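You operate a simulated robot arm through the tools that you are given. There is no shell and no other tool. Be economical: measure what you need, move in short steps, check, and stop when the job is done.

The job below is to be done with a simulated two-armed robot. You get a single attempt, and the scene is never put back.

Task
Put the drink bottle and its cap in the sink, apart, for washing.
Fine: hold the bottle to pull the cap; push the washer pull-out in after. Set down upright: drink bottle.
Where things are to end (x, y in the base frame): drink bottle within 60 mm of [-1210, 110]; drink bottle cap within 60 mm of [-1210, -90].

Only the result counts: the job must be done as asked and must still hold three seconds after the hand-in. Knocking over, shifting, dropping, spilling or breaking anything else fails it. A push-on lid holds only when it is set on centred and level and pressed home; a screw cap is set on level and turned clockwise until tight.

Robot
Two 7-joint arms with two-finger parallel grippers on one trunk, on a base that drives. Base frame: it is fixed to the floor where the robot stands at the start and does not move with it; the origin is under the middle of the robot, x ahead of it, y to its left, z up. Readings come in mm, rad, newtons and seconds.
The left shoulder is at the start at [70, 163, 1095], the right one opposite. With the tool pointing down near the work surface each hand reaches from about 380 to 880 mm from the robot's upright axis, wherever it stands, measured 20 degrees to its own side. Places, roughly: sink [-1300, 0, 600]; washer pull-out [600, -100, 700]; washer pull-out shelf [500, -100, 700]. Payload 3.43 kg a hand.
Tool frame (each hand has its own): the origin (TCP) lies between the finger pads and is the grasp point; the fingertips stand 34 mm ahead of it; z points along the fingers, y is the line along which they close. Largest opening 128 mm; finger width 24, thickness 12; the body of the gripper, 48 by 130 mm, starts 96 mm behind the TCP.
Orientation is that of the tool frame in the base frame, as a unit quaternion [x, y, z, w]. With the fingers straight down and closing along the base's y, the tool's x points along the base's -x, its y along +y and its z along -z.

Tools
- The arms move only by the tool nudge_tool. It takes "left_steps", "right_steps" or both (then of equal length, played together; a hand with none holds still); each is a list of rows, each an object of numbers (a shift or turn left out is 0, a gripper value left out holds the last): "wx", "wy", "wz": the turn, a rotation vector about the tool's x, y, z in rad; "x", "y", "z": the shift along the tool's x, y, z in mm; "hand": the gripper command, from -1 (fully open) to 1 (shut), values between in proportion. In form: [{"wx": .., "wy": .., "wz": .., "x": .., "y": .., "z": .., "hand": ..}, ...]. A call has 1 to 12 rows; each row shifts and turns the commanded pose from where the row before left it, along the tool's axes as they then stand. A row lasts 0.2 s, in which the tool goes at most 50 mm and 0.15 rad; a call with a longer step from one row to the next is refused whole, and so is a gripper value outside its range. Where a pose cannot be reached the arm comes as near as it can. A force on the tool above 70 N (or 10 N above the force at the start of the call, whichever is more), or a blocked arm, ends the call early, and 0.2 s more pass. Each finger travels about 153 mm/s and halts on what it meets, pressing with about 33 N; the grip force reading is that of the motor and also rises with nothing between the fingers. The clock runs only during rows and for 0.2 s after the last one: add rows that do not move to give the fingers time. It gives the time, the measured TCP pose, the force on the tool (base axes), the opening and the grip force at its end, in the units of the frame above (readings bear some noise), with the torque about the TCP (base axes, N m) and any sound that the robot's microphone picked up, and new pictures: "pictures" is both (left out), scene, wrist or none (wrist: the cameras of the hands that moved).
- Cameras (640 x 400 px; columns grow to the right, rows downward): "scene" is now at [84.7, 30, 1287.9]; the picture's right is [0.81, -0.59, -0.00], its down [-0.55, -0.75, -0.36] and it looks along [0.21, 0.29, -0.93] (base axes); focal length 214 px, centre (320, 200). "left" rides on the left gripper at [76, 11, -160] in its tool frame; the picture's right is [-0.15, 0.99, 0.00], its down [-0.88, -0.13, -0.46] and it looks along [-0.45, -0.07, 0.89] (tool axes); focal length 234 px, centre (320, 200). "right" rides on the right gripper at [76, -11, -160] in its tool frame; the picture's right is [0.15, 0.99, 0.00], its down [-0.88, 0.13, -0.46] and it looks along [-0.45, 0.07, 0.89] (tool axes); focal length 234 px, centre (320, 200). There is no depth. A picture from a camera that has moved, and an enlarged one, comes with that camera's place and axes in the base frame and with its lens. The place of the scene camera against the robot may be out by one fixed shift of up to 25 mm in any direction.
- slide_trunk(by): slides the trunk up (or, below 0, down) by that many mm; the arms and the scene camera ride with it, the base frame stays. It gives what a move gives, with no picture.
- base_move(legs): drives the robot by 1 to 6 legs, each [ahead, left, turn to the left] in mm, mm and rad, along the robot's own axes; the way and the turn of a leg run together, so that a leg with both is an arc; at most 1500 mm and 3.142 rad a leg. The arms and the cameras ride along, it lands a little off, and it stops where it bumps. It gives what a move gives, and a new picture of the scene camera.
- head_to(pan, tilt): turns the head with the scene camera to pan (to the left, within 1.501 rad either way) and tilt (down, from -0.506 to 1.204), counted from straight ahead of the robot. It gives what a move gives, and a new picture of the scene camera.
- zoom(camera, box): a new picture of the part [left, top, right, bottom] of that camera's present view, enlarged. It takes no simulated time.
- hand_in(): hands the job in; it is judged then, once.

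Go step by step. Nothing tells you exact positions but the pictures and the camera data: compare them with the known pose of the tool, close in by small moves and look again before you grip or let go. The budget is 120 turns and 260 pictures, counting those below and the enlarged ones. Unless the task says otherwise, let go and move clear before handing in, and close with one line.

The tools are called after ">>>" as a command line: name --argument value ..., lists and objects as JSON in quotes. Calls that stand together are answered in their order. nudge_tool: Moves the arms, as the interface text tells. Its arguments: {"type":"object","properties":{"left_steps":{"type":"array"},"right_steps":{"type":"array"},"pictures":{"type":"string","enum":["both","scene","wrist","none"]}},"required":[]} The other tools are called the same way: slide_trunk (by) slides the trunk up or down; base_move (legs) drives the base; head_to (pan, tilt) turns the head that bears the scene camera; zoom (camera, box) takes an enlarged picture of a part of a camera's view; hand_in () hands the job in.

At the start:

```text
t: 0.0
left_position: [602.3, -19.6, 1072.1]
left_tcp_rot: [0.0, 1.0, 0.0, 0.001]
left_wrist_force: [1.2, 0.4, -0.1]
left_torque: [-0.01, 0.0, 0.0]
left_finger_gap: 127.8
left_gripper_force: 0.0
right_position: [333.4, -501.4, 1102.8]
right_tcp_rot: [0.0, 1.0, 0.0, 0.0]
right_wrist_force: [-0.4, -0.6, 0.3]
right_torque: [0.0, -0.01, 0.04]
right_finger_gap: 128.0
right_gripper_force: 0.0
trunk travel left (down, up): [-575.0, 365.0]
robot x, y, heading: [0.4, -1.4, 0.004]
head pan, tilt: [0.942, 1.201]
```

scene: 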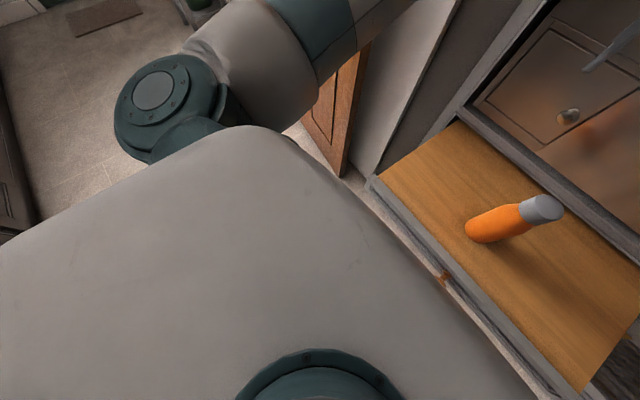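
right: 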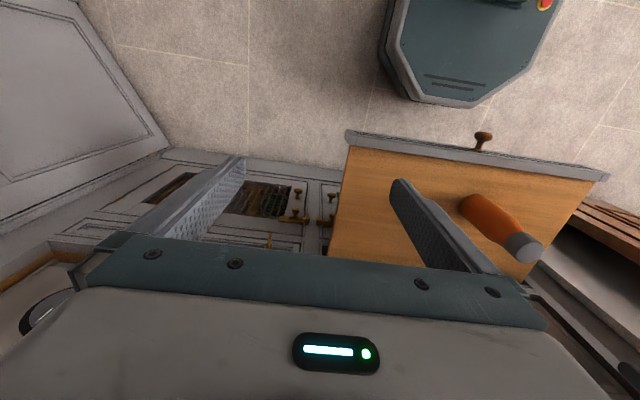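
left: 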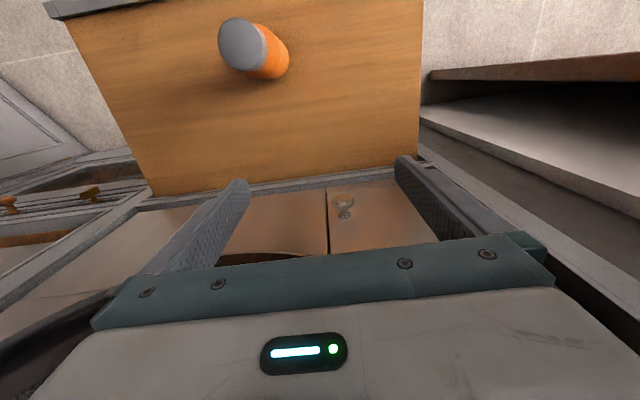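

The bottle, orange with a grey cap, stands on the pulled-out wooden shelf near [480, -95]. I'll zoom in to measure it.

>>> zoom --camera "left" --box '[180, 0, 340, 100]'

>>> zoom --camera "right" --box '[420, 160, 580, 260]'

>>> head_to --pan 0.0 --tilt 0.9

```text
4.00 times, centred on (260, 50) of left
camera zoom: at [527.3, -7.7, 1232.6], right [0.15, 0.99, 0.0], down [0.88, -0.13, 0.46], along [0.45, -0.07, -0.89], focal length 937 px, centre (560, 800)
```

zoom: 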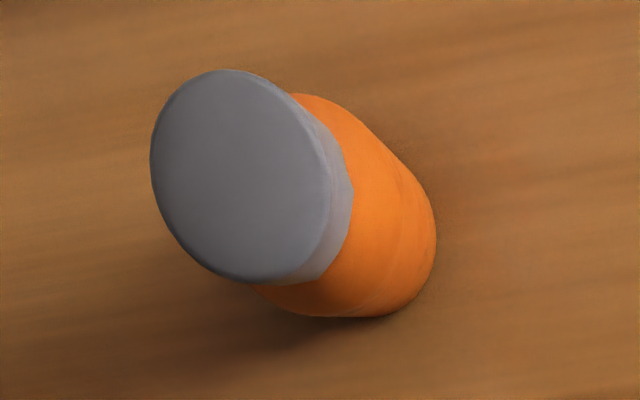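

```text
4.00 times, centred on (500, 210) of right
camera zoom: at [258.4, -513.4, 1263.2], right [-0.15, 0.99, 0.0], down [0.88, 0.13, 0.46], along [0.45, 0.07, -0.89], focal length 937 px, centre (-400, 160)
```

zoom: 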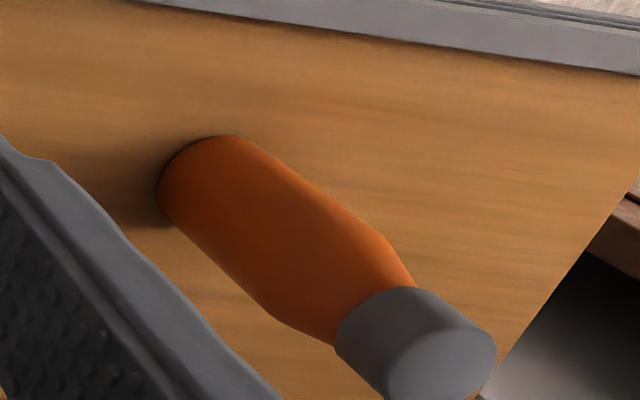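

```text
t: 1.2
left_position: [602.1, -18.1, 1072.3]
left_tcp_rot: [0.0, 1.0, 0.0, 0.001]
left_wrist_force: [-1.2, -0.2, -0.7]
left_torque: [0.0, 0.02, -0.04]
left_finger_gap: 128.1
left_gripper_force: 0.0
right_position: [333.7, -500.6, 1103.5]
right_tcp_rot: [0.0, 1.0, -0.001, 0.0]
right_wrist_force: [-0.6, 0.3, 0.2]
right_torque: [-0.03, -0.01, 0.04]
right_finger_gap: 128.2
right_gripper_force: 0.0
trunk travel left (down, up): [-575.0, 365.0]
robot x, y, heading: [-1.8, -0.7, 0.003]
head pan, tilt: [0.0, 0.901]
camera scene: at [127.3, -15.2, 1307.7], right [0.0, -1.0, 0.0], down [-0.78, 0.0, -0.62], along [0.62, 0.0, -0.78], focal length 214 px, centre (320, 200)
```

scene: 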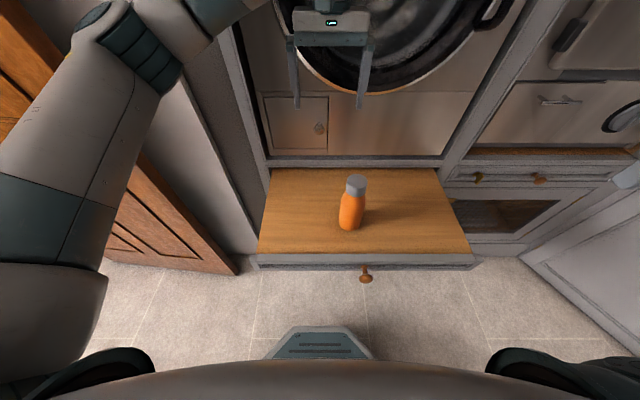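

The cap top is at about [478, -88, 920] and the shelf at z≈745. I'll back off a little for elbow room and tilt the right hand for a side grip on the bottle, while the left hand goes over the cap.

>>> base_move --legs '[[-150, 0, 0]]'

```text
t: 2.6
left_position: [448.6, -19.9, 1072.8]
left_tcp_rot: [0.0, 1.0, 0.0, 0.001]
left_wrist_force: [-0.6, 0.1, -1.0]
left_torque: [0.0, 0.03, -0.03]
left_finger_gap: 127.9
left_gripper_force: 0.2
right_position: [179.9, -500.5, 1103.4]
right_tcp_rot: [0.0, 1.0, 0.0, 0.001]
right_wrist_force: [0.3, -0.9, -0.3]
right_torque: [0.02, -0.03, 0.01]
right_finger_gap: 127.9
right_gripper_force: 0.1
trunk travel left (down, up): [-575.0, 365.0]
robot x, y, heading: [-153.1, -1.7, 0.002]
head pan, tilt: [0.0, 0.901]
camera scene: at [-26.5, -15.1, 1307.7], right [0.0, -1.0, 0.0], down [-0.78, 0.0, -0.62], along [0.62, 0.0, -0.78], focal length 214 px, centre (320, 200)
```

scene: 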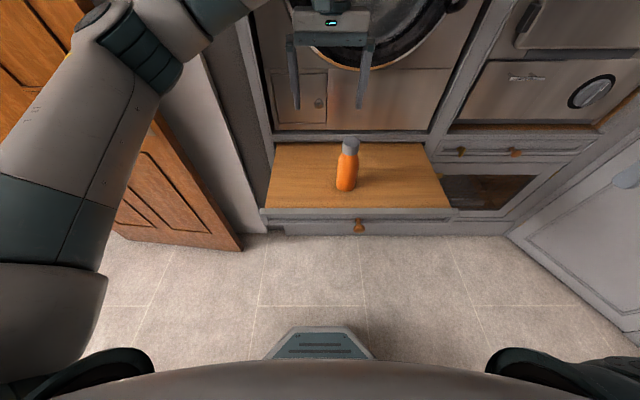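

Now I'll turn the right hand 30° to the left and pitch it 60° up, while the left hand goes above the cap.

>>> nudge_tool --right_steps '[{"wz": -0.131}, {"wz": -0.131}, {"wz": -0.131}, {"wz": -0.131}, {"wy": -0.15}, {"wy": -0.15}, {"wy": -0.15}, {"wy": -0.15}, {"wy": -0.15}, {"wy": -0.15}, {"wy": -0.147}, {}]' --left_steps '[{"x": -15, "y": -34}, {"x": -15, "y": -34}, {"wz": -0.131}, {"wz": -0.131}, {"wz": -0.131}, {"wz": -0.131}, {}, {}, {}, {}, {}, {}]'

```text
t: 5.4
left_position: [478.3, -86.0, 1071.9]
left_tcp_rot: [-0.259, 0.966, 0.0, -0.001]
left_wrist_force: [-0.6, -1.1, 0.6]
left_torque: [-0.01, 0.01, -0.02]
left_finger_gap: 128.1
left_gripper_force: 0.1
right_position: [156.3, -463.8, 1012.3]
right_tcp_rot: [-0.192, 0.927, 0.165, 0.277]
right_wrist_force: [0.1, -0.2, 0.0]
right_torque: [0.0, 0.04, 0.01]
right_finger_gap: 128.0
right_gripper_force: 0.0
right hand out of reach, approached as far as the arm can: row 6, 9, 10, 11
trunk travel left (down, up): [-575.0, 365.0]
robot x, y, heading: [-151.1, 1.5, 0.0]
head pan, tilt: [0.0, 0.901]
stopped in row 12 (right hand): the arm was blocked; the commanded pose is now the measured one
camera scene: at [-26.3, -15.0, 1307.7], right [0.0, -1.0, 0.0], down [-0.78, 0.0, -0.62], along [0.62, 0.0, -0.78], focal length 214 px, centre (320, 200)
camera right: at [32.0, -562.4, 1093.6], right [-0.56, 0.82, 0.11], down [0.42, 0.16, 0.89], along [0.72, 0.55, -0.43], focal length 234 px, centre (320, 200)
camera left: at [407.9, -114.8, 1231.9], right [-0.37, 0.93, 0.0], down [0.83, 0.33, 0.46], along [0.42, 0.17, -0.89], focal length 234 px, centre (320, 200)
```

scene: 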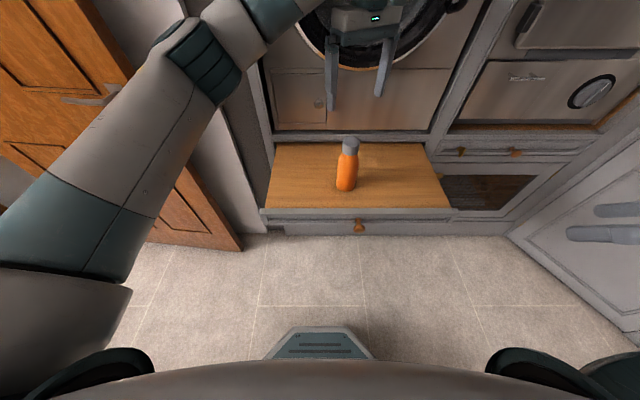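
right: 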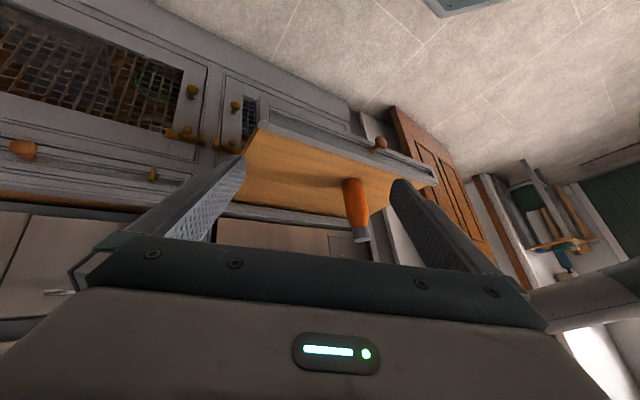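
left: 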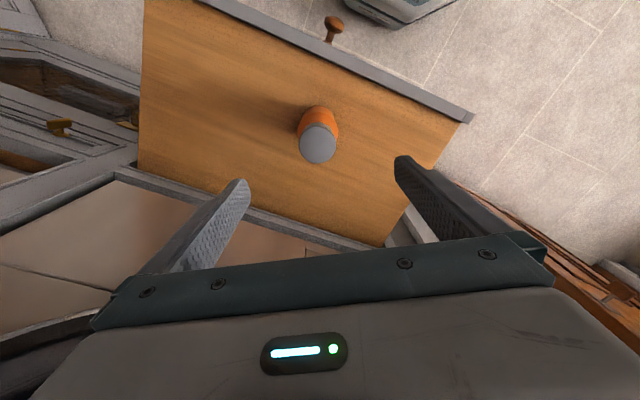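

The right arm hit a limit because it is too close to the body. I'll bring it forward first, then finish the tilt.

>>> nudge_tool --right_steps '[{"x": -24.9, "y": 15.9, "z": 31.5}, {"x": -24.9, "y": 15.9, "z": 31.5}, {"x": -24.9, "y": 15.9, "z": 31.5}, {"x": -24.9, "y": 15.9, "z": 31.5}, {"x": -24.9, "y": 15.9, "z": 31.5}, {"x": -24.9, "y": 15.9, "z": 31.5}, {"x": -24.9, "y": 15.9, "z": 31.5}, {"wx": 0.025, "wy": -0.103, "wz": -0.046}, {"wx": 0.025, "wy": -0.103, "wz": -0.046}, {"wx": 0.025, "wy": -0.103, "wz": -0.046}, {"wx": 0.025, "wy": -0.103, "wz": -0.046}, {}]'

```text
t: 8.0
left_position: [477.9, -85.7, 1071.1]
left_tcp_rot: [-0.259, 0.966, 0.0, 0.0]
left_wrist_force: [-0.2, -0.6, 0.6]
left_torque: [-0.02, -0.01, -0.04]
left_finger_gap: 128.0
left_gripper_force: 0.0
right_position: [384.8, -244.9, 963.9]
right_tcp_rot: [-0.225, 0.836, 0.13, 0.483]
right_wrist_force: [-0.1, -0.3, -0.1]
right_torque: [0.0, 0.01, -0.01]
right_finger_gap: 128.1
right_gripper_force: 0.1
right hand out of reach, approached as far as the arm can: row 9, 10, 11
trunk travel left (down, up): [-575.0, 365.0]
robot x, y, heading: [-156.1, 4.8, -0.003]
head pan, tilt: [0.0, 0.901]
camera scene: at [-25.8, -14.8, 1307.7], right [0.0, -1.0, 0.0], down [-0.78, 0.0, -0.62], along [0.62, 0.0, -0.78], focal length 214 px, centre (320, 200)
camera right: at [239.3, -346.0, 977.6], right [-0.56, 0.82, -0.13], down [-0.03, 0.14, 0.99], along [0.83, 0.56, -0.05], focal length 234 px, centre (320, 200)
```

scene: 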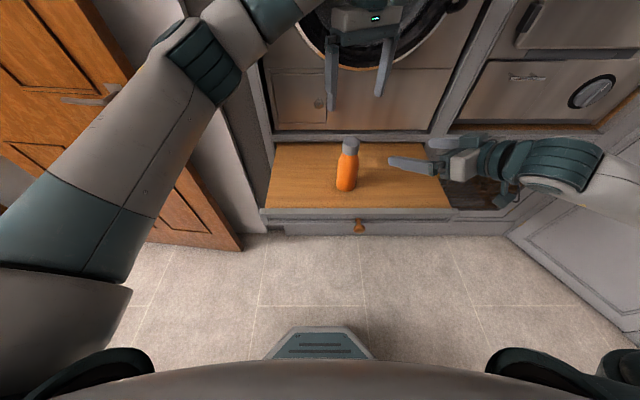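
right: 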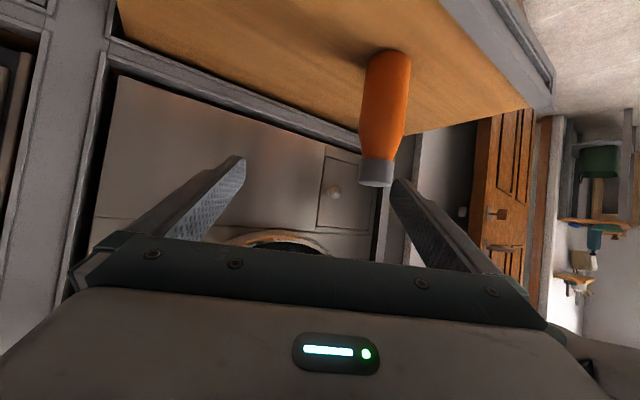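

The right hand has the wanted tilt, and the bottle axis checks out at about [478, -90]. Next is the pre-grasp point, 120 mm short of the bottle.

>>> nudge_tool --right_steps '[{"x": 15.8, "y": 21.9, "z": 24.7}, {"x": 15.8, "y": 21.9, "z": 24.7}, {"x": 15.8, "y": 21.9, "z": 24.7}, {"x": 15.8, "y": 21.9, "z": 24.7}, {}]'

```text
t: 9.2
left_position: [479.4, -86.9, 1072.6]
left_tcp_rot: [-0.259, 0.966, 0.001, 0.0]
left_wrist_force: [-1.1, 0.2, -0.7]
left_torque: [0.0, 0.0, 0.02]
left_finger_gap: 127.9
left_gripper_force: 0.1
right_position: [395.2, -144.0, 856.4]
right_tcp_rot: [-0.225, 0.836, 0.13, 0.484]
right_wrist_force: [-0.6, 0.0, -0.4]
right_torque: [0.02, 0.0, -0.02]
right_finger_gap: 127.9
right_gripper_force: 0.0
right hand out of reach, approached as far as the arm can: row 1
trunk travel left (down, up): [-575.0, 365.0]
robot x, y, heading: [-155.3, -3.5, 0.0]
head pan, tilt: [0.0, 0.901]
camera scene: at [-26.6, -15.5, 1307.8], right [0.0, -1.0, 0.0], down [-0.78, 0.0, -0.62], along [0.62, 0.0, -0.78], focal length 214 px, centre (320, 200)
camera right: at [248.2, -243.8, 870.4], right [-0.56, 0.82, -0.13], down [-0.03, 0.14, 0.99], along [0.83, 0.56, -0.05], focal length 234 px, centre (320, 200)
```

scene: 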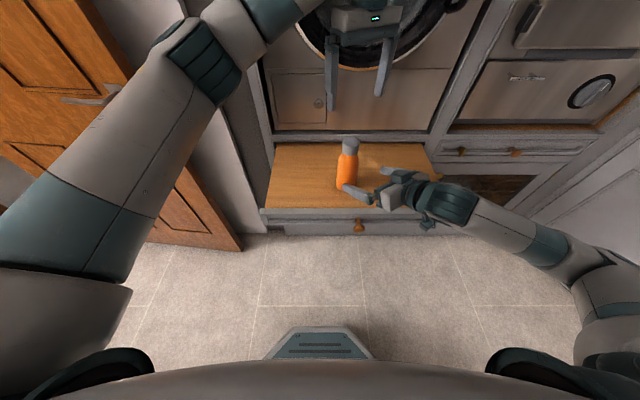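
right: 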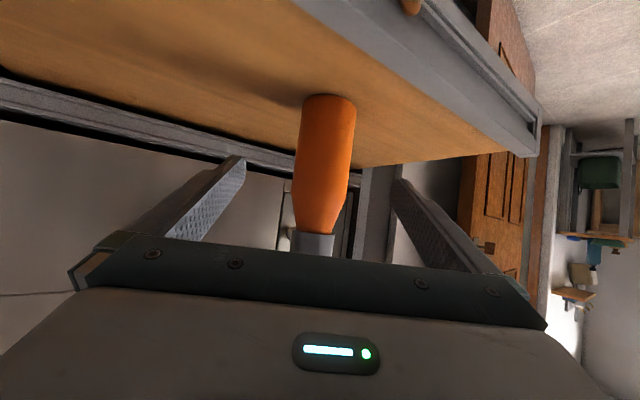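

I'll advance 110 mm onto the bottle, then close the right gripper.

>>> nudge_tool --right_steps '[{"z": 36, "y": 1}, {"z": 37, "y": 1}, {"z": 37, "y": 1}, {}]'

>>> nudge_tool --right_steps '[{"hand": 1}, {}, {}, {}]'

```text
t: 10.2
left_position: [478.8, -86.4, 1072.1]
left_tcp_rot: [-0.258, 0.966, 0.0, 0.0]
left_wrist_force: [-0.5, 0.9, 0.8]
left_torque: [0.01, 0.02, -0.02]
left_finger_gap: 127.9
left_gripper_force: 0.1
right_position: [473.9, -94.0, 803.4]
right_tcp_rot: [-0.224, 0.836, 0.129, 0.484]
right_wrist_force: [0.0, -1.4, 0.3]
right_torque: [0.03, -0.03, 0.0]
right_finger_gap: 128.1
right_gripper_force: 0.0
trunk travel left (down, up): [-575.0, 365.0]
robot x, y, heading: [-153.7, 2.0, 0.0]
head pan, tilt: [0.0, 0.901]
camera scene: at [-26.7, -15.5, 1307.8], right [0.0, -1.0, 0.0], down [-0.78, 0.0, -0.62], along [0.62, 0.0, -0.78], focal length 214 px, centre (320, 200)
camera right: at [327.9, -193.7, 816.7], right [-0.56, 0.82, -0.13], down [-0.03, 0.14, 0.99], along [0.83, 0.56, -0.05], focal length 234 px, centre (320, 200)
```

scene: 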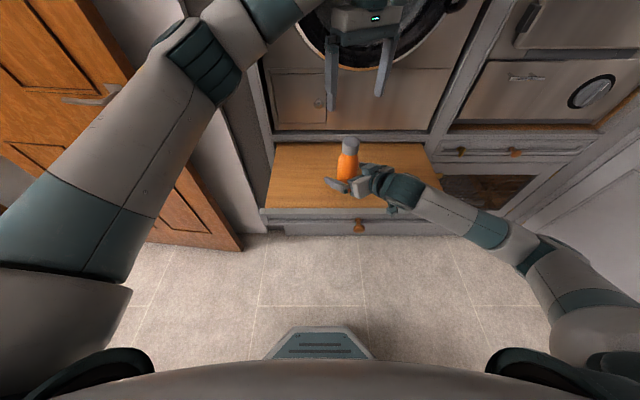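
right: 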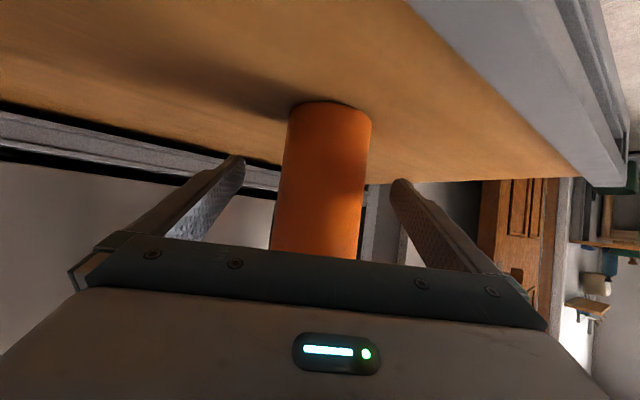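

```text
t: 11.2
left_position: [480.0, -86.2, 1071.5]
left_tcp_rot: [-0.259, 0.966, 0.0, 0.0]
left_wrist_force: [0.3, 0.1, 0.5]
left_torque: [-0.02, 0.01, -0.03]
left_finger_gap: 128.0
left_gripper_force: 0.1
right_position: [475.2, -93.4, 802.5]
right_tcp_rot: [-0.223, 0.837, 0.128, 0.483]
right_wrist_force: [1.2, -0.2, 0.5]
right_torque: [0.0, -0.01, -0.03]
right_finger_gap: 65.3
right_gripper_force: 32.8
trunk travel left (down, up): [-575.0, 365.0]
robot x, y, heading: [-156.4, -2.1, -0.004]
head pan, tilt: [0.0, 0.901]
camera scene: at [-26.0, -15.1, 1307.7], right [0.0, -1.0, 0.0], down [-0.78, 0.0, -0.62], along [0.62, 0.0, -0.78], focal length 214 px, centre (320, 200)
camera right: at [328.0, -193.6, 816.5], right [-0.56, 0.82, -0.13], down [-0.03, 0.14, 0.99], along [0.83, 0.56, -0.05], focal length 234 px, centre (320, 200)
```

scene: 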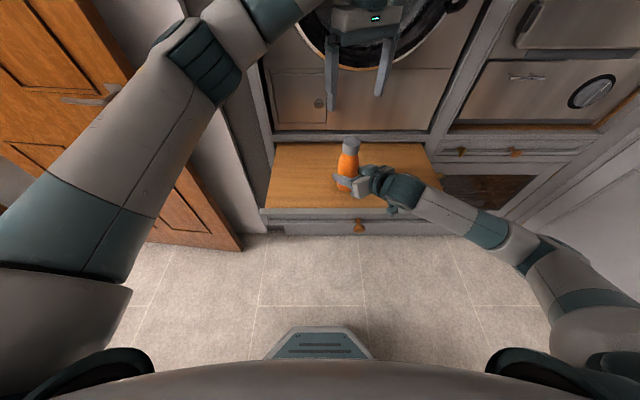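
right: 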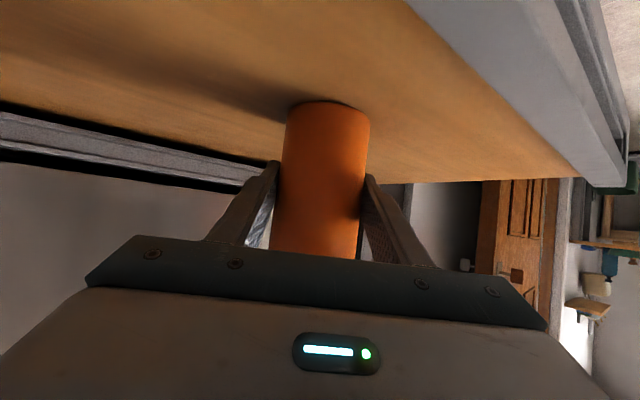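

The right hand has the bottle, with a 65 mm gap. The left hand is over the cap, so I'll pre-close it a little and lower it, then grip.

>>> nudge_tool --left_steps '[{"x": 4.6, "y": -2, "hand": -0.5}, {"z": 38}, {"z": 38}, {"z": 38}, {"z": 25}, {}]' --pictures "both"

```text
t: 12.6
left_position: [477.1, -89.3, 930.0]
left_tcp_rot: [-0.258, 0.966, 0.001, 0.0]
left_wrist_force: [0.4, -0.3, 0.1]
left_torque: [0.02, 0.0, -0.01]
left_finger_gap: 96.0
left_gripper_force: 0.1
right_position: [474.0, -93.4, 801.6]
right_tcp_rot: [-0.224, 0.836, 0.129, 0.483]
right_wrist_force: [0.4, -0.4, 0.2]
right_torque: [0.0, 0.02, 0.01]
right_finger_gap: 65.2
right_gripper_force: 33.0
trunk travel left (down, up): [-575.0, 365.0]
robot x, y, heading: [-154.6, 3.4, -0.002]
head pan, tilt: [0.0, 0.901]
camera scene: at [-26.1, -15.1, 1307.7], right [0.0, -1.0, 0.0], down [-0.78, 0.0, -0.62], along [0.62, 0.0, -0.78], focal length 214 px, centre (320, 200)
camera left: at [405.4, -118.2, 1090.5], right [-0.37, 0.93, 0.0], down [0.83, 0.33, 0.46], along [0.42, 0.17, -0.89], focal length 234 px, centre (320, 200)
```

scene: 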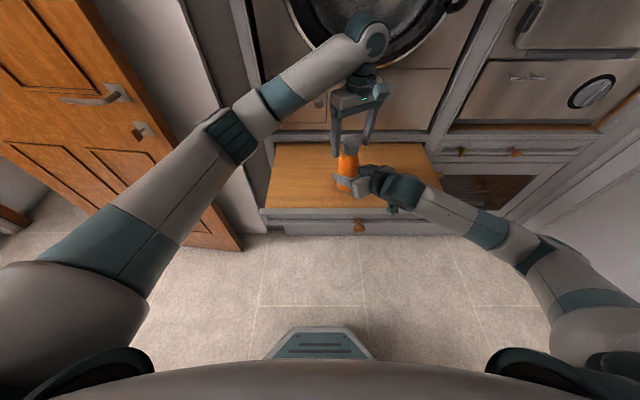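
left: 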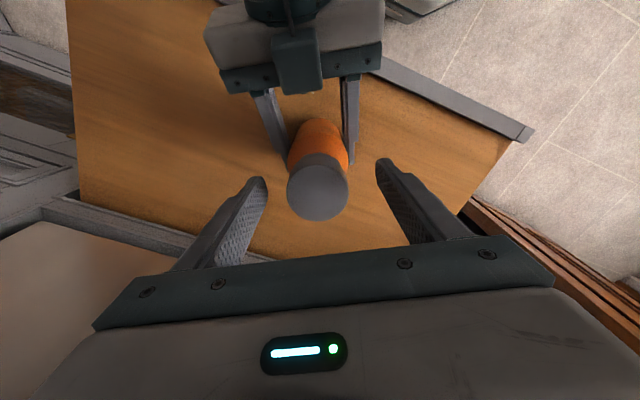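

The cap is centred between the left fingers, so I'll go down 14 mm more and close.

>>> nudge_tool --left_steps '[{"z": 14}, {}, {"hand": 1}, {}, {}, {}]' --pictures "wrist"

```text
t: 14.0
left_position: [475.1, -89.6, 917.6]
left_tcp_rot: [-0.259, 0.966, 0.0, 0.0]
left_wrist_force: [1.6, -3.6, 0.8]
left_torque: [-0.16, -0.01, -0.02]
left_finger_gap: 46.6
left_gripper_force: 32.8
right_position: [474.7, -94.1, 802.6]
right_tcp_rot: [-0.224, 0.836, 0.129, 0.483]
right_wrist_force: [-1.4, 2.7, 0.3]
right_torque: [-0.18, -0.13, 0.02]
right_finger_gap: 65.2
right_gripper_force: 32.9
trunk travel left (down, up): [-575.0, 365.0]
robot x, y, heading: [-152.1, -1.7, -0.002]
head pan, tilt: [0.0, 0.901]
heard: snap
camera left: at [405.4, -118.7, 1077.9], right [-0.37, 0.93, 0.0], down [0.83, 0.33, 0.46], along [0.42, 0.17, -0.89], focal length 234 px, centre (320, 200)
```

left: 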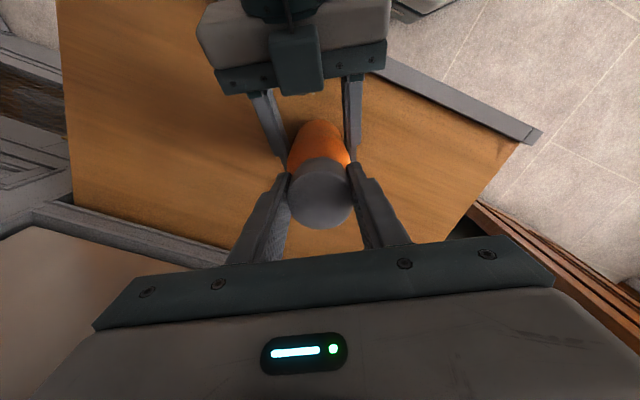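

The cap is gripped at 46.6 mm, and a snap sounded. Now I'll pull straight up in small steps.

>>> nudge_tool --left_steps '[{"z": -5}, {"z": -5}, {"z": -5}, {"z": -5}, {}]'

```text
t: 15.2
left_position: [475.9, -92.0, 938.9]
left_tcp_rot: [-0.258, 0.966, 0.0, 0.001]
left_wrist_force: [0.3, -0.7, 0.2]
left_torque: [0.03, 0.02, 0.01]
left_finger_gap: 46.6
left_gripper_force: 32.8
right_position: [474.1, -93.4, 802.5]
right_tcp_rot: [-0.224, 0.836, 0.129, 0.484]
right_wrist_force: [-0.1, -0.9, 1.3]
right_torque: [0.01, 0.02, 0.02]
right_finger_gap: 65.5
right_gripper_force: 32.7
trunk travel left (down, up): [-575.0, 365.0]
robot x, y, heading: [-154.5, -2.1, -0.003]
head pan, tilt: [0.0, 0.901]
camera scene: at [-26.1, -15.2, 1307.7], right [0.0, -1.0, 0.0], down [-0.78, 0.0, -0.62], along [0.62, 0.0, -0.78], focal length 214 px, centre (320, 200)
camera left: at [405.0, -119.9, 1099.4], right [-0.37, 0.93, 0.0], down [0.83, 0.33, 0.46], along [0.42, 0.17, -0.89], focal length 234 px, centre (320, 200)
```

scene: 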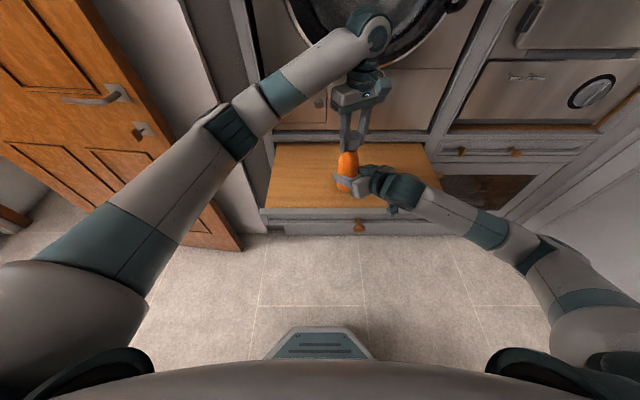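
left: 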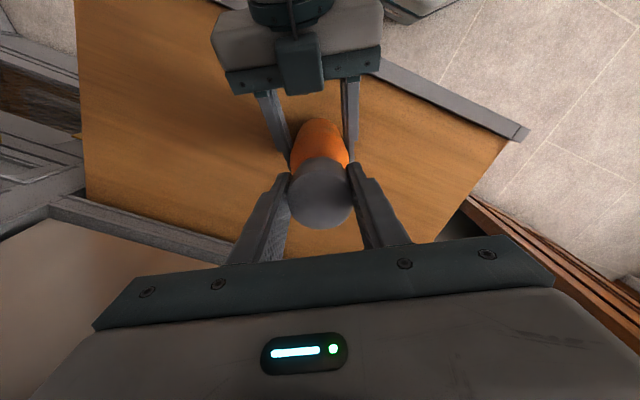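

The cap is coming up with the left hand. I'll raise it well clear and look at the bottle.

>>> nudge_tool --left_steps '[{"z": -30}, {"z": -40}, {"z": -40}, {"z": -40}, {}]'

>>> zoom --camera "scene" --box '[270, 60, 430, 220]'

```text
t: 16.4
left_position: [476.6, -89.6, 1088.7]
left_tcp_rot: [-0.259, 0.966, 0.0, -0.001]
left_wrist_force: [0.2, -0.4, -0.6]
left_torque: [-0.01, 0.0, -0.01]
left_finger_gap: 46.5
left_gripper_force: 33.0
right_position: [474.3, -94.2, 802.8]
right_tcp_rot: [-0.225, 0.836, 0.13, 0.484]
right_wrist_force: [0.5, 0.9, 0.2]
right_torque: [0.05, -0.03, -0.02]
right_finger_gap: 65.1
right_gripper_force: 32.7
trunk travel left (down, up): [-575.0, 365.0]
robot x, y, heading: [-152.6, -0.2, -0.003]
head pan, tilt: [0.0, 0.901]
camera scene: at [-25.9, -15.0, 1307.7], right [0.0, -1.0, 0.0], down [-0.78, 0.0, -0.62], along [0.62, 0.0, -0.78], focal length 214 px, centre (320, 200)
camera left: at [407.0, -118.3, 1248.8], right [-0.37, 0.93, 0.0], down [0.83, 0.33, 0.46], along [0.42, 0.17, -0.89], focal length 234 px, centre (320, 200)
```

scene: 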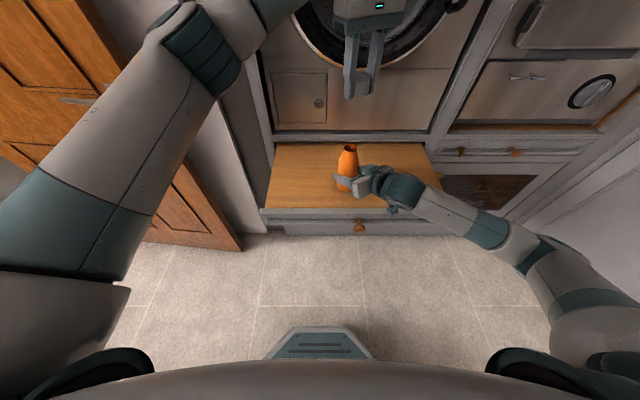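
left: 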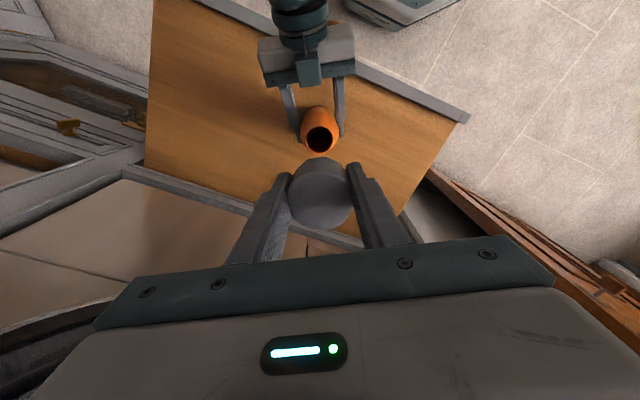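

```text
2.50 times, centred on (350, 140) of scene
camera zoom: at [-25.9, -15.0, 1307.7], right [0.0, -1.0, 0.0], down [-0.78, 0.0, -0.62], along [0.62, 0.0, -0.78], focal length 536 px, centre (245, 350)
```

zoom: 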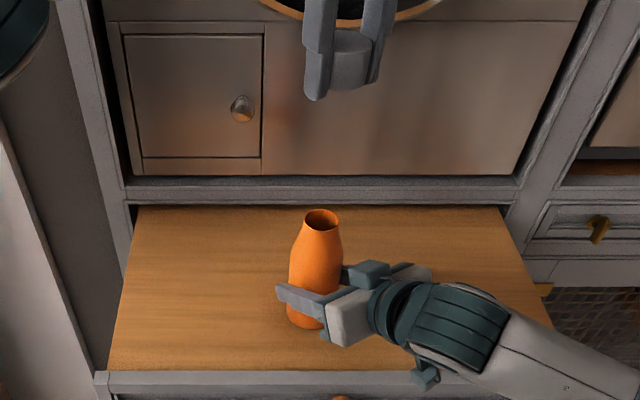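

The cap is off and in the left hand. I'll move the left hand aside, and let the right hand release the standing bottle and back out so it can regrip it from above.

>>> nudge_tool --left_steps '[{"y": 47, "x": 1}, {"y": 47, "x": 1}, {"y": 47, "x": 1}, {"y": 47, "x": 1}, {"y": 47, "x": 1}, {"y": 47, "x": 1}, {}, {}]' --right_steps '[{"hand": -1}, {}, {}, {"z": -30}, {"z": -45}, {"z": -45}, {"z": -30}, {}]'

```text
t: 18.2
left_position: [330.2, 153.6, 1087.0]
left_tcp_rot: [-0.258, 0.966, -0.001, 0.001]
left_wrist_force: [0.1, 0.3, -0.3]
left_torque: [-0.01, 0.0, 0.01]
left_finger_gap: 46.3
left_gripper_force: 33.2
right_position: [385.4, -164.8, 870.4]
right_tcp_rot: [-0.225, 0.836, 0.129, 0.484]
right_wrist_force: [0.2, 0.1, 0.8]
right_torque: [-0.02, 0.0, 0.0]
right_finger_gap: 127.9
right_gripper_force: 0.0
right hand out of reach, approached as far as the arm can: row 7
trunk travel left (down, up): [-575.0, 365.0]
robot x, y, heading: [-155.0, -0.6, 0.001]
head pan, tilt: [0.0, 0.901]
camera scene: at [-26.5, -14.0, 1307.8], right [0.0, -1.0, 0.0], down [-0.78, 0.0, -0.62], along [0.62, 0.0, -0.78], focal length 214 px, centre (320, 200)
camera right: at [238.4, -264.6, 884.0], right [-0.56, 0.82, -0.13], down [-0.03, 0.14, 0.99], along [0.83, 0.56, -0.05], focal length 234 px, centre (320, 200)
camera left: at [258.7, 125.4, 1247.8], right [-0.37, 0.93, 0.0], down [0.83, 0.33, 0.46], along [0.42, 0.17, -0.89], focal length 234 px, centre (320, 200)
```

scene: 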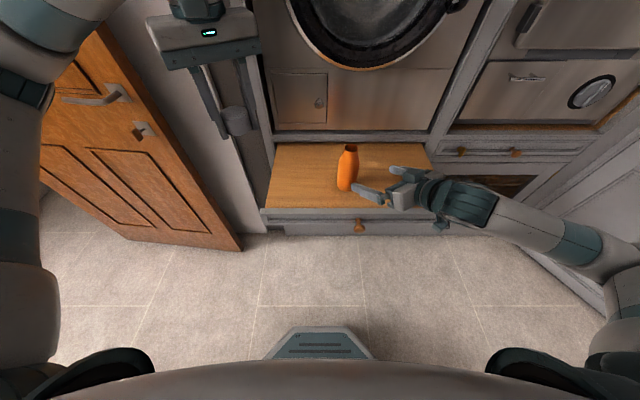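
right: 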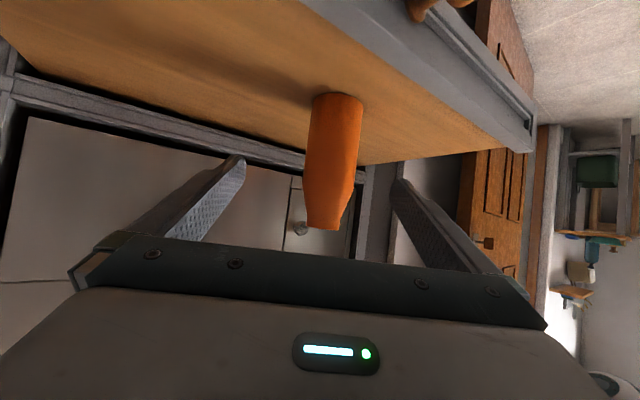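
left: 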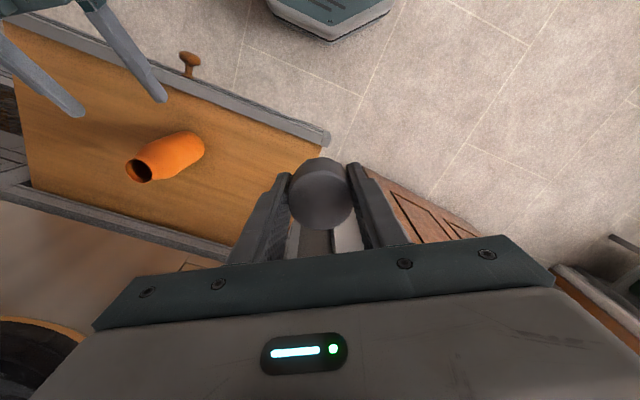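

The bottle stands upright. I'll raise the right hand and turn it straight down.

>>> nudge_tool --right_steps '[{"x": -32.5, "z": -18.7}, {"x": -32.5, "z": -18.7}, {"x": -32.5, "z": -18.7}, {"x": -32.5, "z": -18.7}, {"wy": 0.15}, {"wy": 0.15}, {"wy": 0.15}, {"wy": 0.15}, {"wy": 0.15}, {"wy": 0.15}, {"wy": 0.147}, {}]' --pictures "wrist"

```text
t: 20.8
left_position: [330.5, 151.6, 1087.4]
left_tcp_rot: [-0.259, 0.966, 0.0, -0.001]
left_wrist_force: [0.5, 0.5, -0.3]
left_torque: [0.0, 0.0, 0.03]
left_finger_gap: 46.1
left_gripper_force: 33.0
right_position: [401.2, -165.7, 1017.1]
right_tcp_rot: [-0.259, 0.966, 0.0, 0.0]
right_wrist_force: [0.1, 0.0, -0.1]
right_torque: [0.05, -0.02, 0.04]
right_finger_gap: 128.2
right_gripper_force: 0.1
right hand out of reach, approached as far as the arm can: row 1, 2
trunk travel left (down, up): [-575.0, 365.0]
robot x, y, heading: [-152.9, -1.0, 0.001]
head pan, tilt: [0.0, 0.901]
camera right: at [341.8, -213.9, 1176.8], right [-0.62, 0.78, 0.0], down [0.7, 0.55, 0.46], along [0.36, 0.28, -0.89], focal length 234 px, centre (320, 200)
```

right: 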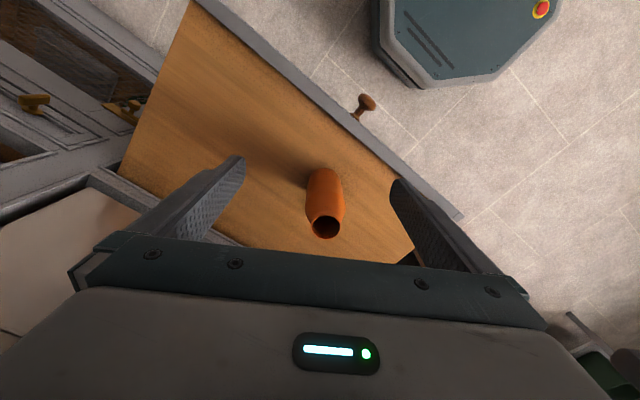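

I'll move the right hand over the bottle mouth, near [476, -94], and check.

>>> nudge_tool --right_steps '[{"x": -33.7, "y": 8.3}, {"x": -33.7, "y": 8.3}, {"x": -33.7, "y": 8.3}, {}]' --pictures "wrist"

```text
t: 21.8
left_position: [329.3, 153.0, 1088.4]
left_tcp_rot: [-0.259, 0.966, -0.001, 0.0]
left_wrist_force: [-0.1, -0.1, 0.3]
left_torque: [0.01, -0.03, 0.0]
left_finger_gap: 46.2
left_gripper_force: 32.9
right_position: [477.4, -92.1, 1019.0]
right_tcp_rot: [-0.259, 0.966, 0.0, 0.001]
right_wrist_force: [-0.2, 1.0, -0.4]
right_torque: [-0.01, -0.03, 0.02]
right_finger_gap: 127.9
right_gripper_force: 0.0
trunk travel left (down, up): [-575.0, 365.0]
robot x, y, heading: [-156.7, 2.0, 0.002]
head pan, tilt: [0.0, 0.901]
camera right: at [417.9, -142.1, 1178.2], right [-0.62, 0.78, 0.0], down [0.7, 0.55, 0.46], along [0.36, 0.28, -0.89], focal length 234 px, centre (320, 200)
```

right: 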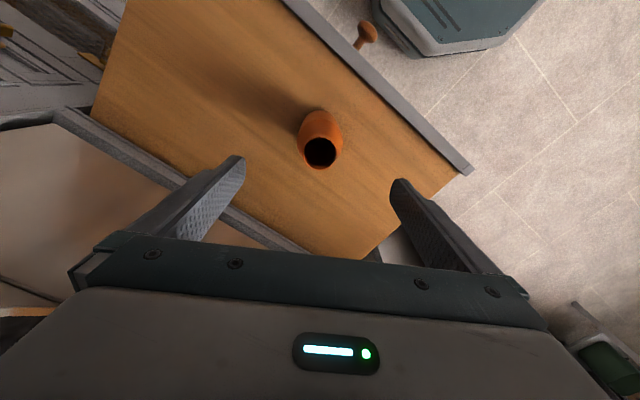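

The mouth is centred to within 4 mm. I'll lower over the bottle to z≈823 and close.

>>> nudge_tool --right_steps '[{"x": 2.9, "y": -3}, {"z": 45}, {"z": 45}, {"z": 45}, {"z": 40}, {"z": 21}, {}, {"hand": 1}, {}, {}, {}]'

```text
t: 24.2
left_position: [330.3, 152.8, 1087.1]
left_tcp_rot: [-0.259, 0.966, 0.0, -0.001]
left_wrist_force: [0.5, -0.3, 0.0]
left_torque: [0.01, 0.0, -0.03]
left_finger_gap: 46.2
left_gripper_force: 33.1
right_position: [476.2, -95.5, 818.0]
right_tcp_rot: [-0.259, 0.966, 0.001, 0.0]
right_wrist_force: [-0.7, 0.7, -0.5]
right_torque: [0.01, 0.0, -0.01]
right_finger_gap: 64.8
right_gripper_force: 32.7
trunk travel left (down, up): [-575.0, 365.0]
robot x, y, heading: [-153.1, -0.4, 0.004]
head pan, tilt: [0.0, 0.901]
camera scene: at [-26.0, -15.0, 1307.7], right [0.0, -1.0, 0.0], down [-0.78, 0.0, -0.62], along [0.62, 0.0, -0.78], focal length 214 px, centre (320, 200)
camera right: at [415.2, -145.4, 977.6], right [-0.62, 0.78, 0.0], down [0.7, 0.55, 0.46], along [0.36, 0.28, -0.89], focal length 234 px, centre (320, 200)
```

scene: 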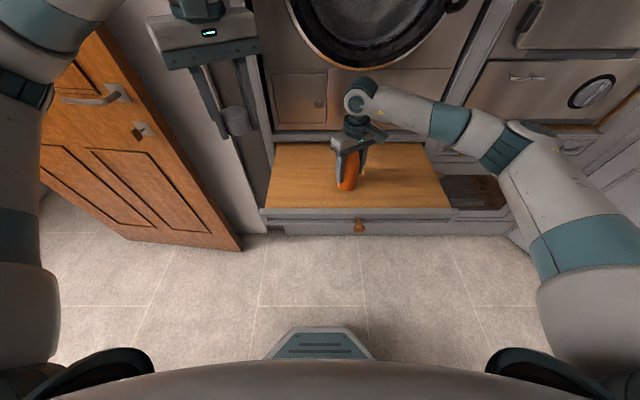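
right: 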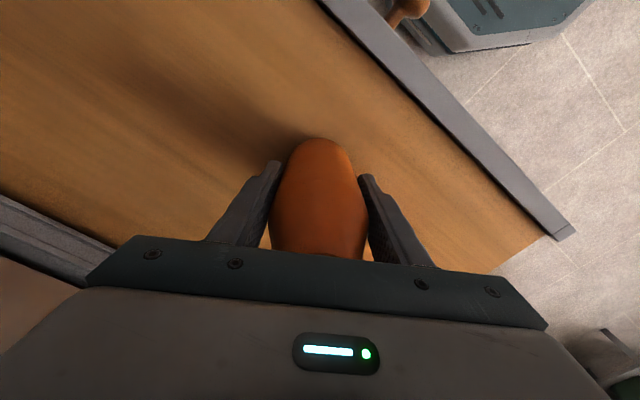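

The bottle is gripped from above. I'll lift it, then look around before turning to the sink.

>>> nudge_tool --right_steps '[{"z": -20}, {"z": -45}, {"z": -45}, {"z": -45}, {"z": -45}, {}]' --pictures "wrist"

>>> head_to --pan 1.5 --tilt 0.5

>>> head_to --pan -1.5 --tilt 0.5

```text
t: 25.6
left_position: [329.7, 151.5, 1087.0]
left_tcp_rot: [-0.258, 0.966, 0.0, 0.0]
left_wrist_force: [0.5, -0.4, -0.5]
left_torque: [0.02, 0.01, 0.0]
left_finger_gap: 46.0
left_gripper_force: 33.0
right_position: [477.9, -94.7, 1021.6]
right_tcp_rot: [-0.26, 0.966, 0.0, 0.0]
right_wrist_force: [0.4, 0.1, 0.3]
right_torque: [-0.03, 0.02, 0.02]
right_finger_gap: 64.9
right_gripper_force: 33.2
trunk travel left (down, up): [-575.0, 365.0]
robot x, y, heading: [-156.5, -1.1, -0.001]
head pan, tilt: [0.0, 0.901]
camera right: at [418.4, -144.4, 1181.1], right [-0.62, 0.78, 0.0], down [0.7, 0.55, 0.46], along [0.36, 0.28, -0.89], focal length 234 px, centre (320, 200)
```

right: 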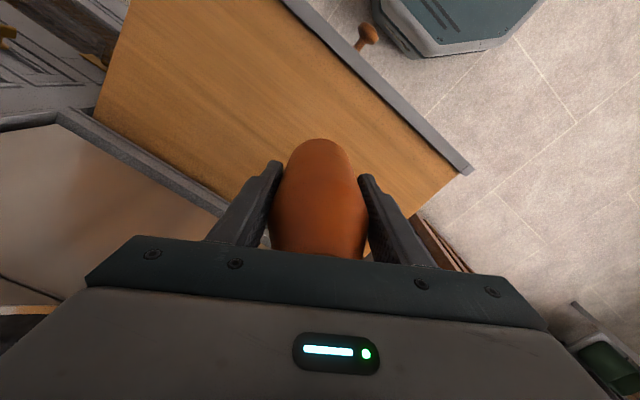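

```text
t: 27.2
left_position: [330.1, 151.7, 1087.1]
left_tcp_rot: [-0.259, 0.966, 0.0, 0.0]
left_wrist_force: [-0.3, -0.1, 0.4]
left_torque: [0.0, 0.0, -0.01]
left_finger_gap: 46.6
left_gripper_force: 33.1
right_position: [478.3, -94.8, 1022.3]
right_tcp_rot: [-0.259, 0.966, 0.001, 0.001]
right_wrist_force: [-0.1, -0.5, 0.1]
right_torque: [-0.02, -0.01, 0.0]
right_finger_gap: 64.9
right_gripper_force: 33.2
trunk travel left (down, up): [-575.0, 365.0]
robot x, y, heading: [-154.3, -0.0, -0.0]
head pan, tilt: [1.499, 0.499]
camera scene: at [-94.8, 75.8, 1341.6], right [1.0, -0.07, 0.0], down [-0.04, -0.48, -0.88], along [0.06, 0.88, -0.48], focal length 214 px, centre (320, 200)
```

scene: 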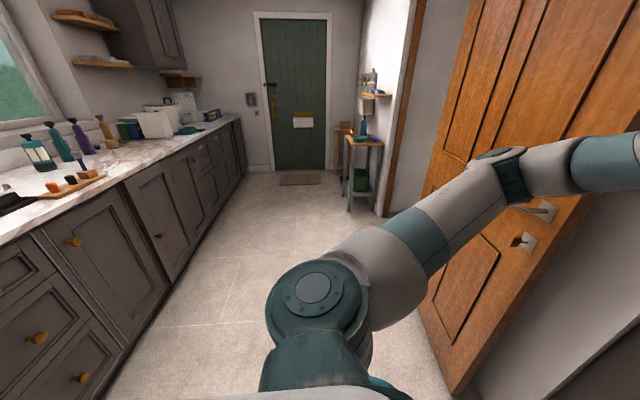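

```text
t: 29.8
left_position: [329.7, 153.1, 1088.8]
left_tcp_rot: [-0.259, 0.966, 0.0, -0.001]
left_wrist_force: [-0.5, -0.9, -0.3]
left_torque: [-0.01, 0.02, -0.03]
left_finger_gap: 46.5
left_gripper_force: 33.1
right_position: [477.8, -93.6, 1021.3]
right_tcp_rot: [-0.259, 0.966, 0.0, 0.0]
right_wrist_force: [0.1, 0.8, -0.8]
right_torque: [0.02, 0.02, 0.0]
right_finger_gap: 65.0
right_gripper_force: 33.8
trunk travel left (down, up): [-575.0, 365.0]
robot x, y, heading: [-150.6, -2.7, 0.0]
head pan, tilt: [-1.499, 0.499]
camera scene: at [-94.9, -105.7, 1341.6], right [-1.0, -0.07, 0.0], down [-0.03, 0.48, -0.88], along [0.06, -0.88, -0.48], focal length 214 px, centre (320, 200)
```

scene: 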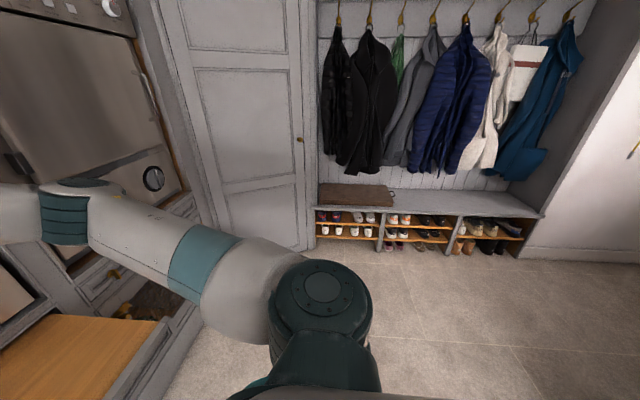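

There is plenty of space on the right side. I'll back up and turn right to face the sink counter behind.

>>> base_move --legs '[[-150, 0, 0], [0, 0, -3.14]]'

>>> head_to --pan 0 --tilt 0.6

```text
t: 38.4
left_position: [-775.3, -190.0, 1087.9]
left_tcp_rot: [0.955, 0.297, 0.0, 0.0]
left_wrist_force: [-0.6, 0.2, -0.1]
left_torque: [0.02, 0.02, 0.01]
left_finger_gap: 46.5
left_gripper_force: 32.7
right_position: [-942.7, 44.9, 1021.3]
right_tcp_rot: [0.955, 0.297, -0.001, 0.0]
right_wrist_force: [0.2, -0.7, 0.7]
right_torque: [0.0, -0.02, -0.02]
right_finger_gap: 64.5
right_gripper_force: 32.9
trunk travel left (down, up): [-575.0, 365.0]
robot x, y, heading: [-306.0, -2.7, -3.064]
head pan, tilt: [-1.499, 0.499]
camera scene: at [-368.2, 71.4, 1341.6], right [0.99, 0.15, 0.0], down [0.07, -0.47, -0.88], along [-0.13, 0.87, -0.48], focal length 214 px, centre (320, 200)
```

scene: 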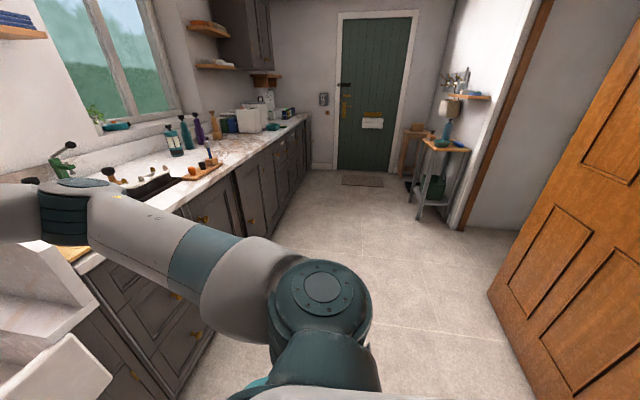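

```text
t: 40.0
left_position: [-776.1, -189.7, 1088.4]
left_tcp_rot: [0.955, 0.297, 0.0, 0.0]
left_wrist_force: [0.3, -0.2, 0.7]
left_torque: [0.0, 0.0, -0.03]
left_finger_gap: 47.0
left_gripper_force: 32.9
right_position: [-943.4, 45.2, 1021.6]
right_tcp_rot: [0.955, 0.298, -0.001, 0.0]
right_wrist_force: [-0.6, 0.1, -1.5]
right_torque: [0.0, -0.01, -0.01]
right_finger_gap: 64.8
right_gripper_force: 33.2
trunk travel left (down, up): [-575.0, 365.0]
robot x, y, heading: [-303.9, -1.9, -3.061]
head pan, tilt: [0.0, 0.6]
camera scene: at [-442.7, -25.5, 1332.5], right [-0.08, 1.0, 0.0], down [0.56, 0.04, -0.82], along [-0.82, -0.06, -0.57], focal length 214 px, centre (320, 200)
```

scene: 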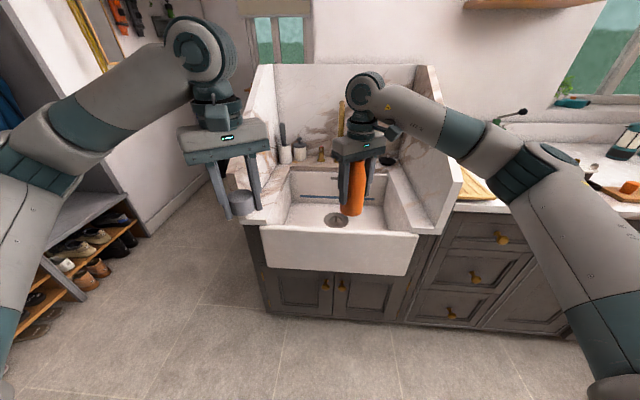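

The robot faces a Belfast sink with side splash walls and the drain near [-1300, 0]. I'll correct the heading and drive 150 mm closer with the hands still high.

>>> base_move --legs '[[0, 0, -0.08], [150, 0, 0]]'

>>> head_to --pan 0 --tilt 0.8

```text
t: 41.8
left_position: [-940.0, -151.3, 1087.3]
left_tcp_rot: [0.966, 0.258, -0.001, 0.0]
left_wrist_force: [0.1, 0.6, 0.0]
left_torque: [-0.02, -0.01, -0.01]
left_finger_gap: 46.7
left_gripper_force: 33.2
right_position: [-1086.2, 97.2, 1022.1]
right_tcp_rot: [0.966, 0.258, 0.0, 0.0]
right_wrist_force: [-0.1, 0.4, -1.3]
right_torque: [0.0, 0.03, 0.02]
right_finger_gap: 64.5
right_gripper_force: 33.0
trunk travel left (down, up): [-575.0, 365.0]
robot x, y, heading: [-454.9, 2.6, 3.136]
head pan, tilt: [0.0, 0.6]
camera scene: at [-592.8, -14.1, 1332.5], right [0.0, 1.0, 0.0], down [0.57, 0.0, -0.82], along [-0.82, 0.0, -0.57], focal length 214 px, centre (320, 200)
```

scene: 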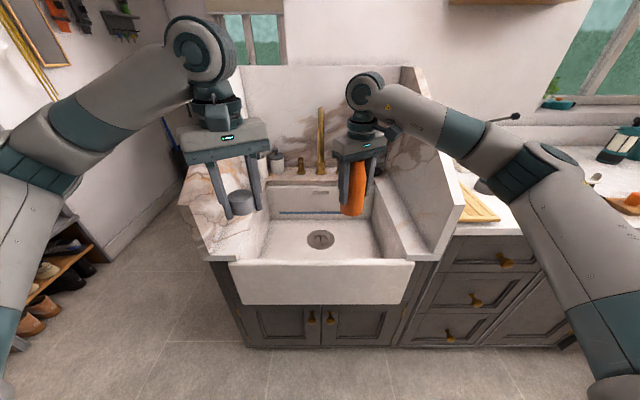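

```text
t: 42.5
left_position: [-938.3, -150.5, 1087.9]
left_tcp_rot: [0.966, 0.258, 0.001, 0.0]
left_wrist_force: [-0.4, -0.2, 0.4]
left_torque: [0.0, 0.02, 0.02]
left_finger_gap: 46.6
left_gripper_force: 32.6
right_position: [-1085.6, 95.7, 1020.7]
right_tcp_rot: [0.966, 0.259, -0.001, 0.0]
right_wrist_force: [-0.1, -0.3, -0.4]
right_torque: [0.01, 0.01, 0.0]
right_finger_gap: 64.9
right_gripper_force: 32.9
trunk travel left (down, up): [-575.0, 365.0]
robot x, y, heading: [-455.4, 0.2, 3.136]
head pan, tilt: [0.0, 0.799]
camera scene: at [-584.9, -13.9, 1315.6], right [0.0, 1.0, 0.0], down [0.72, 0.0, -0.7], along [-0.7, 0.0, -0.72], focal length 214 px, centre (320, 200)
```

scene: 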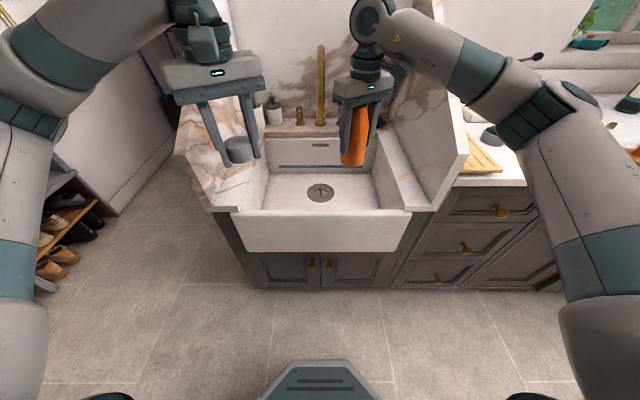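

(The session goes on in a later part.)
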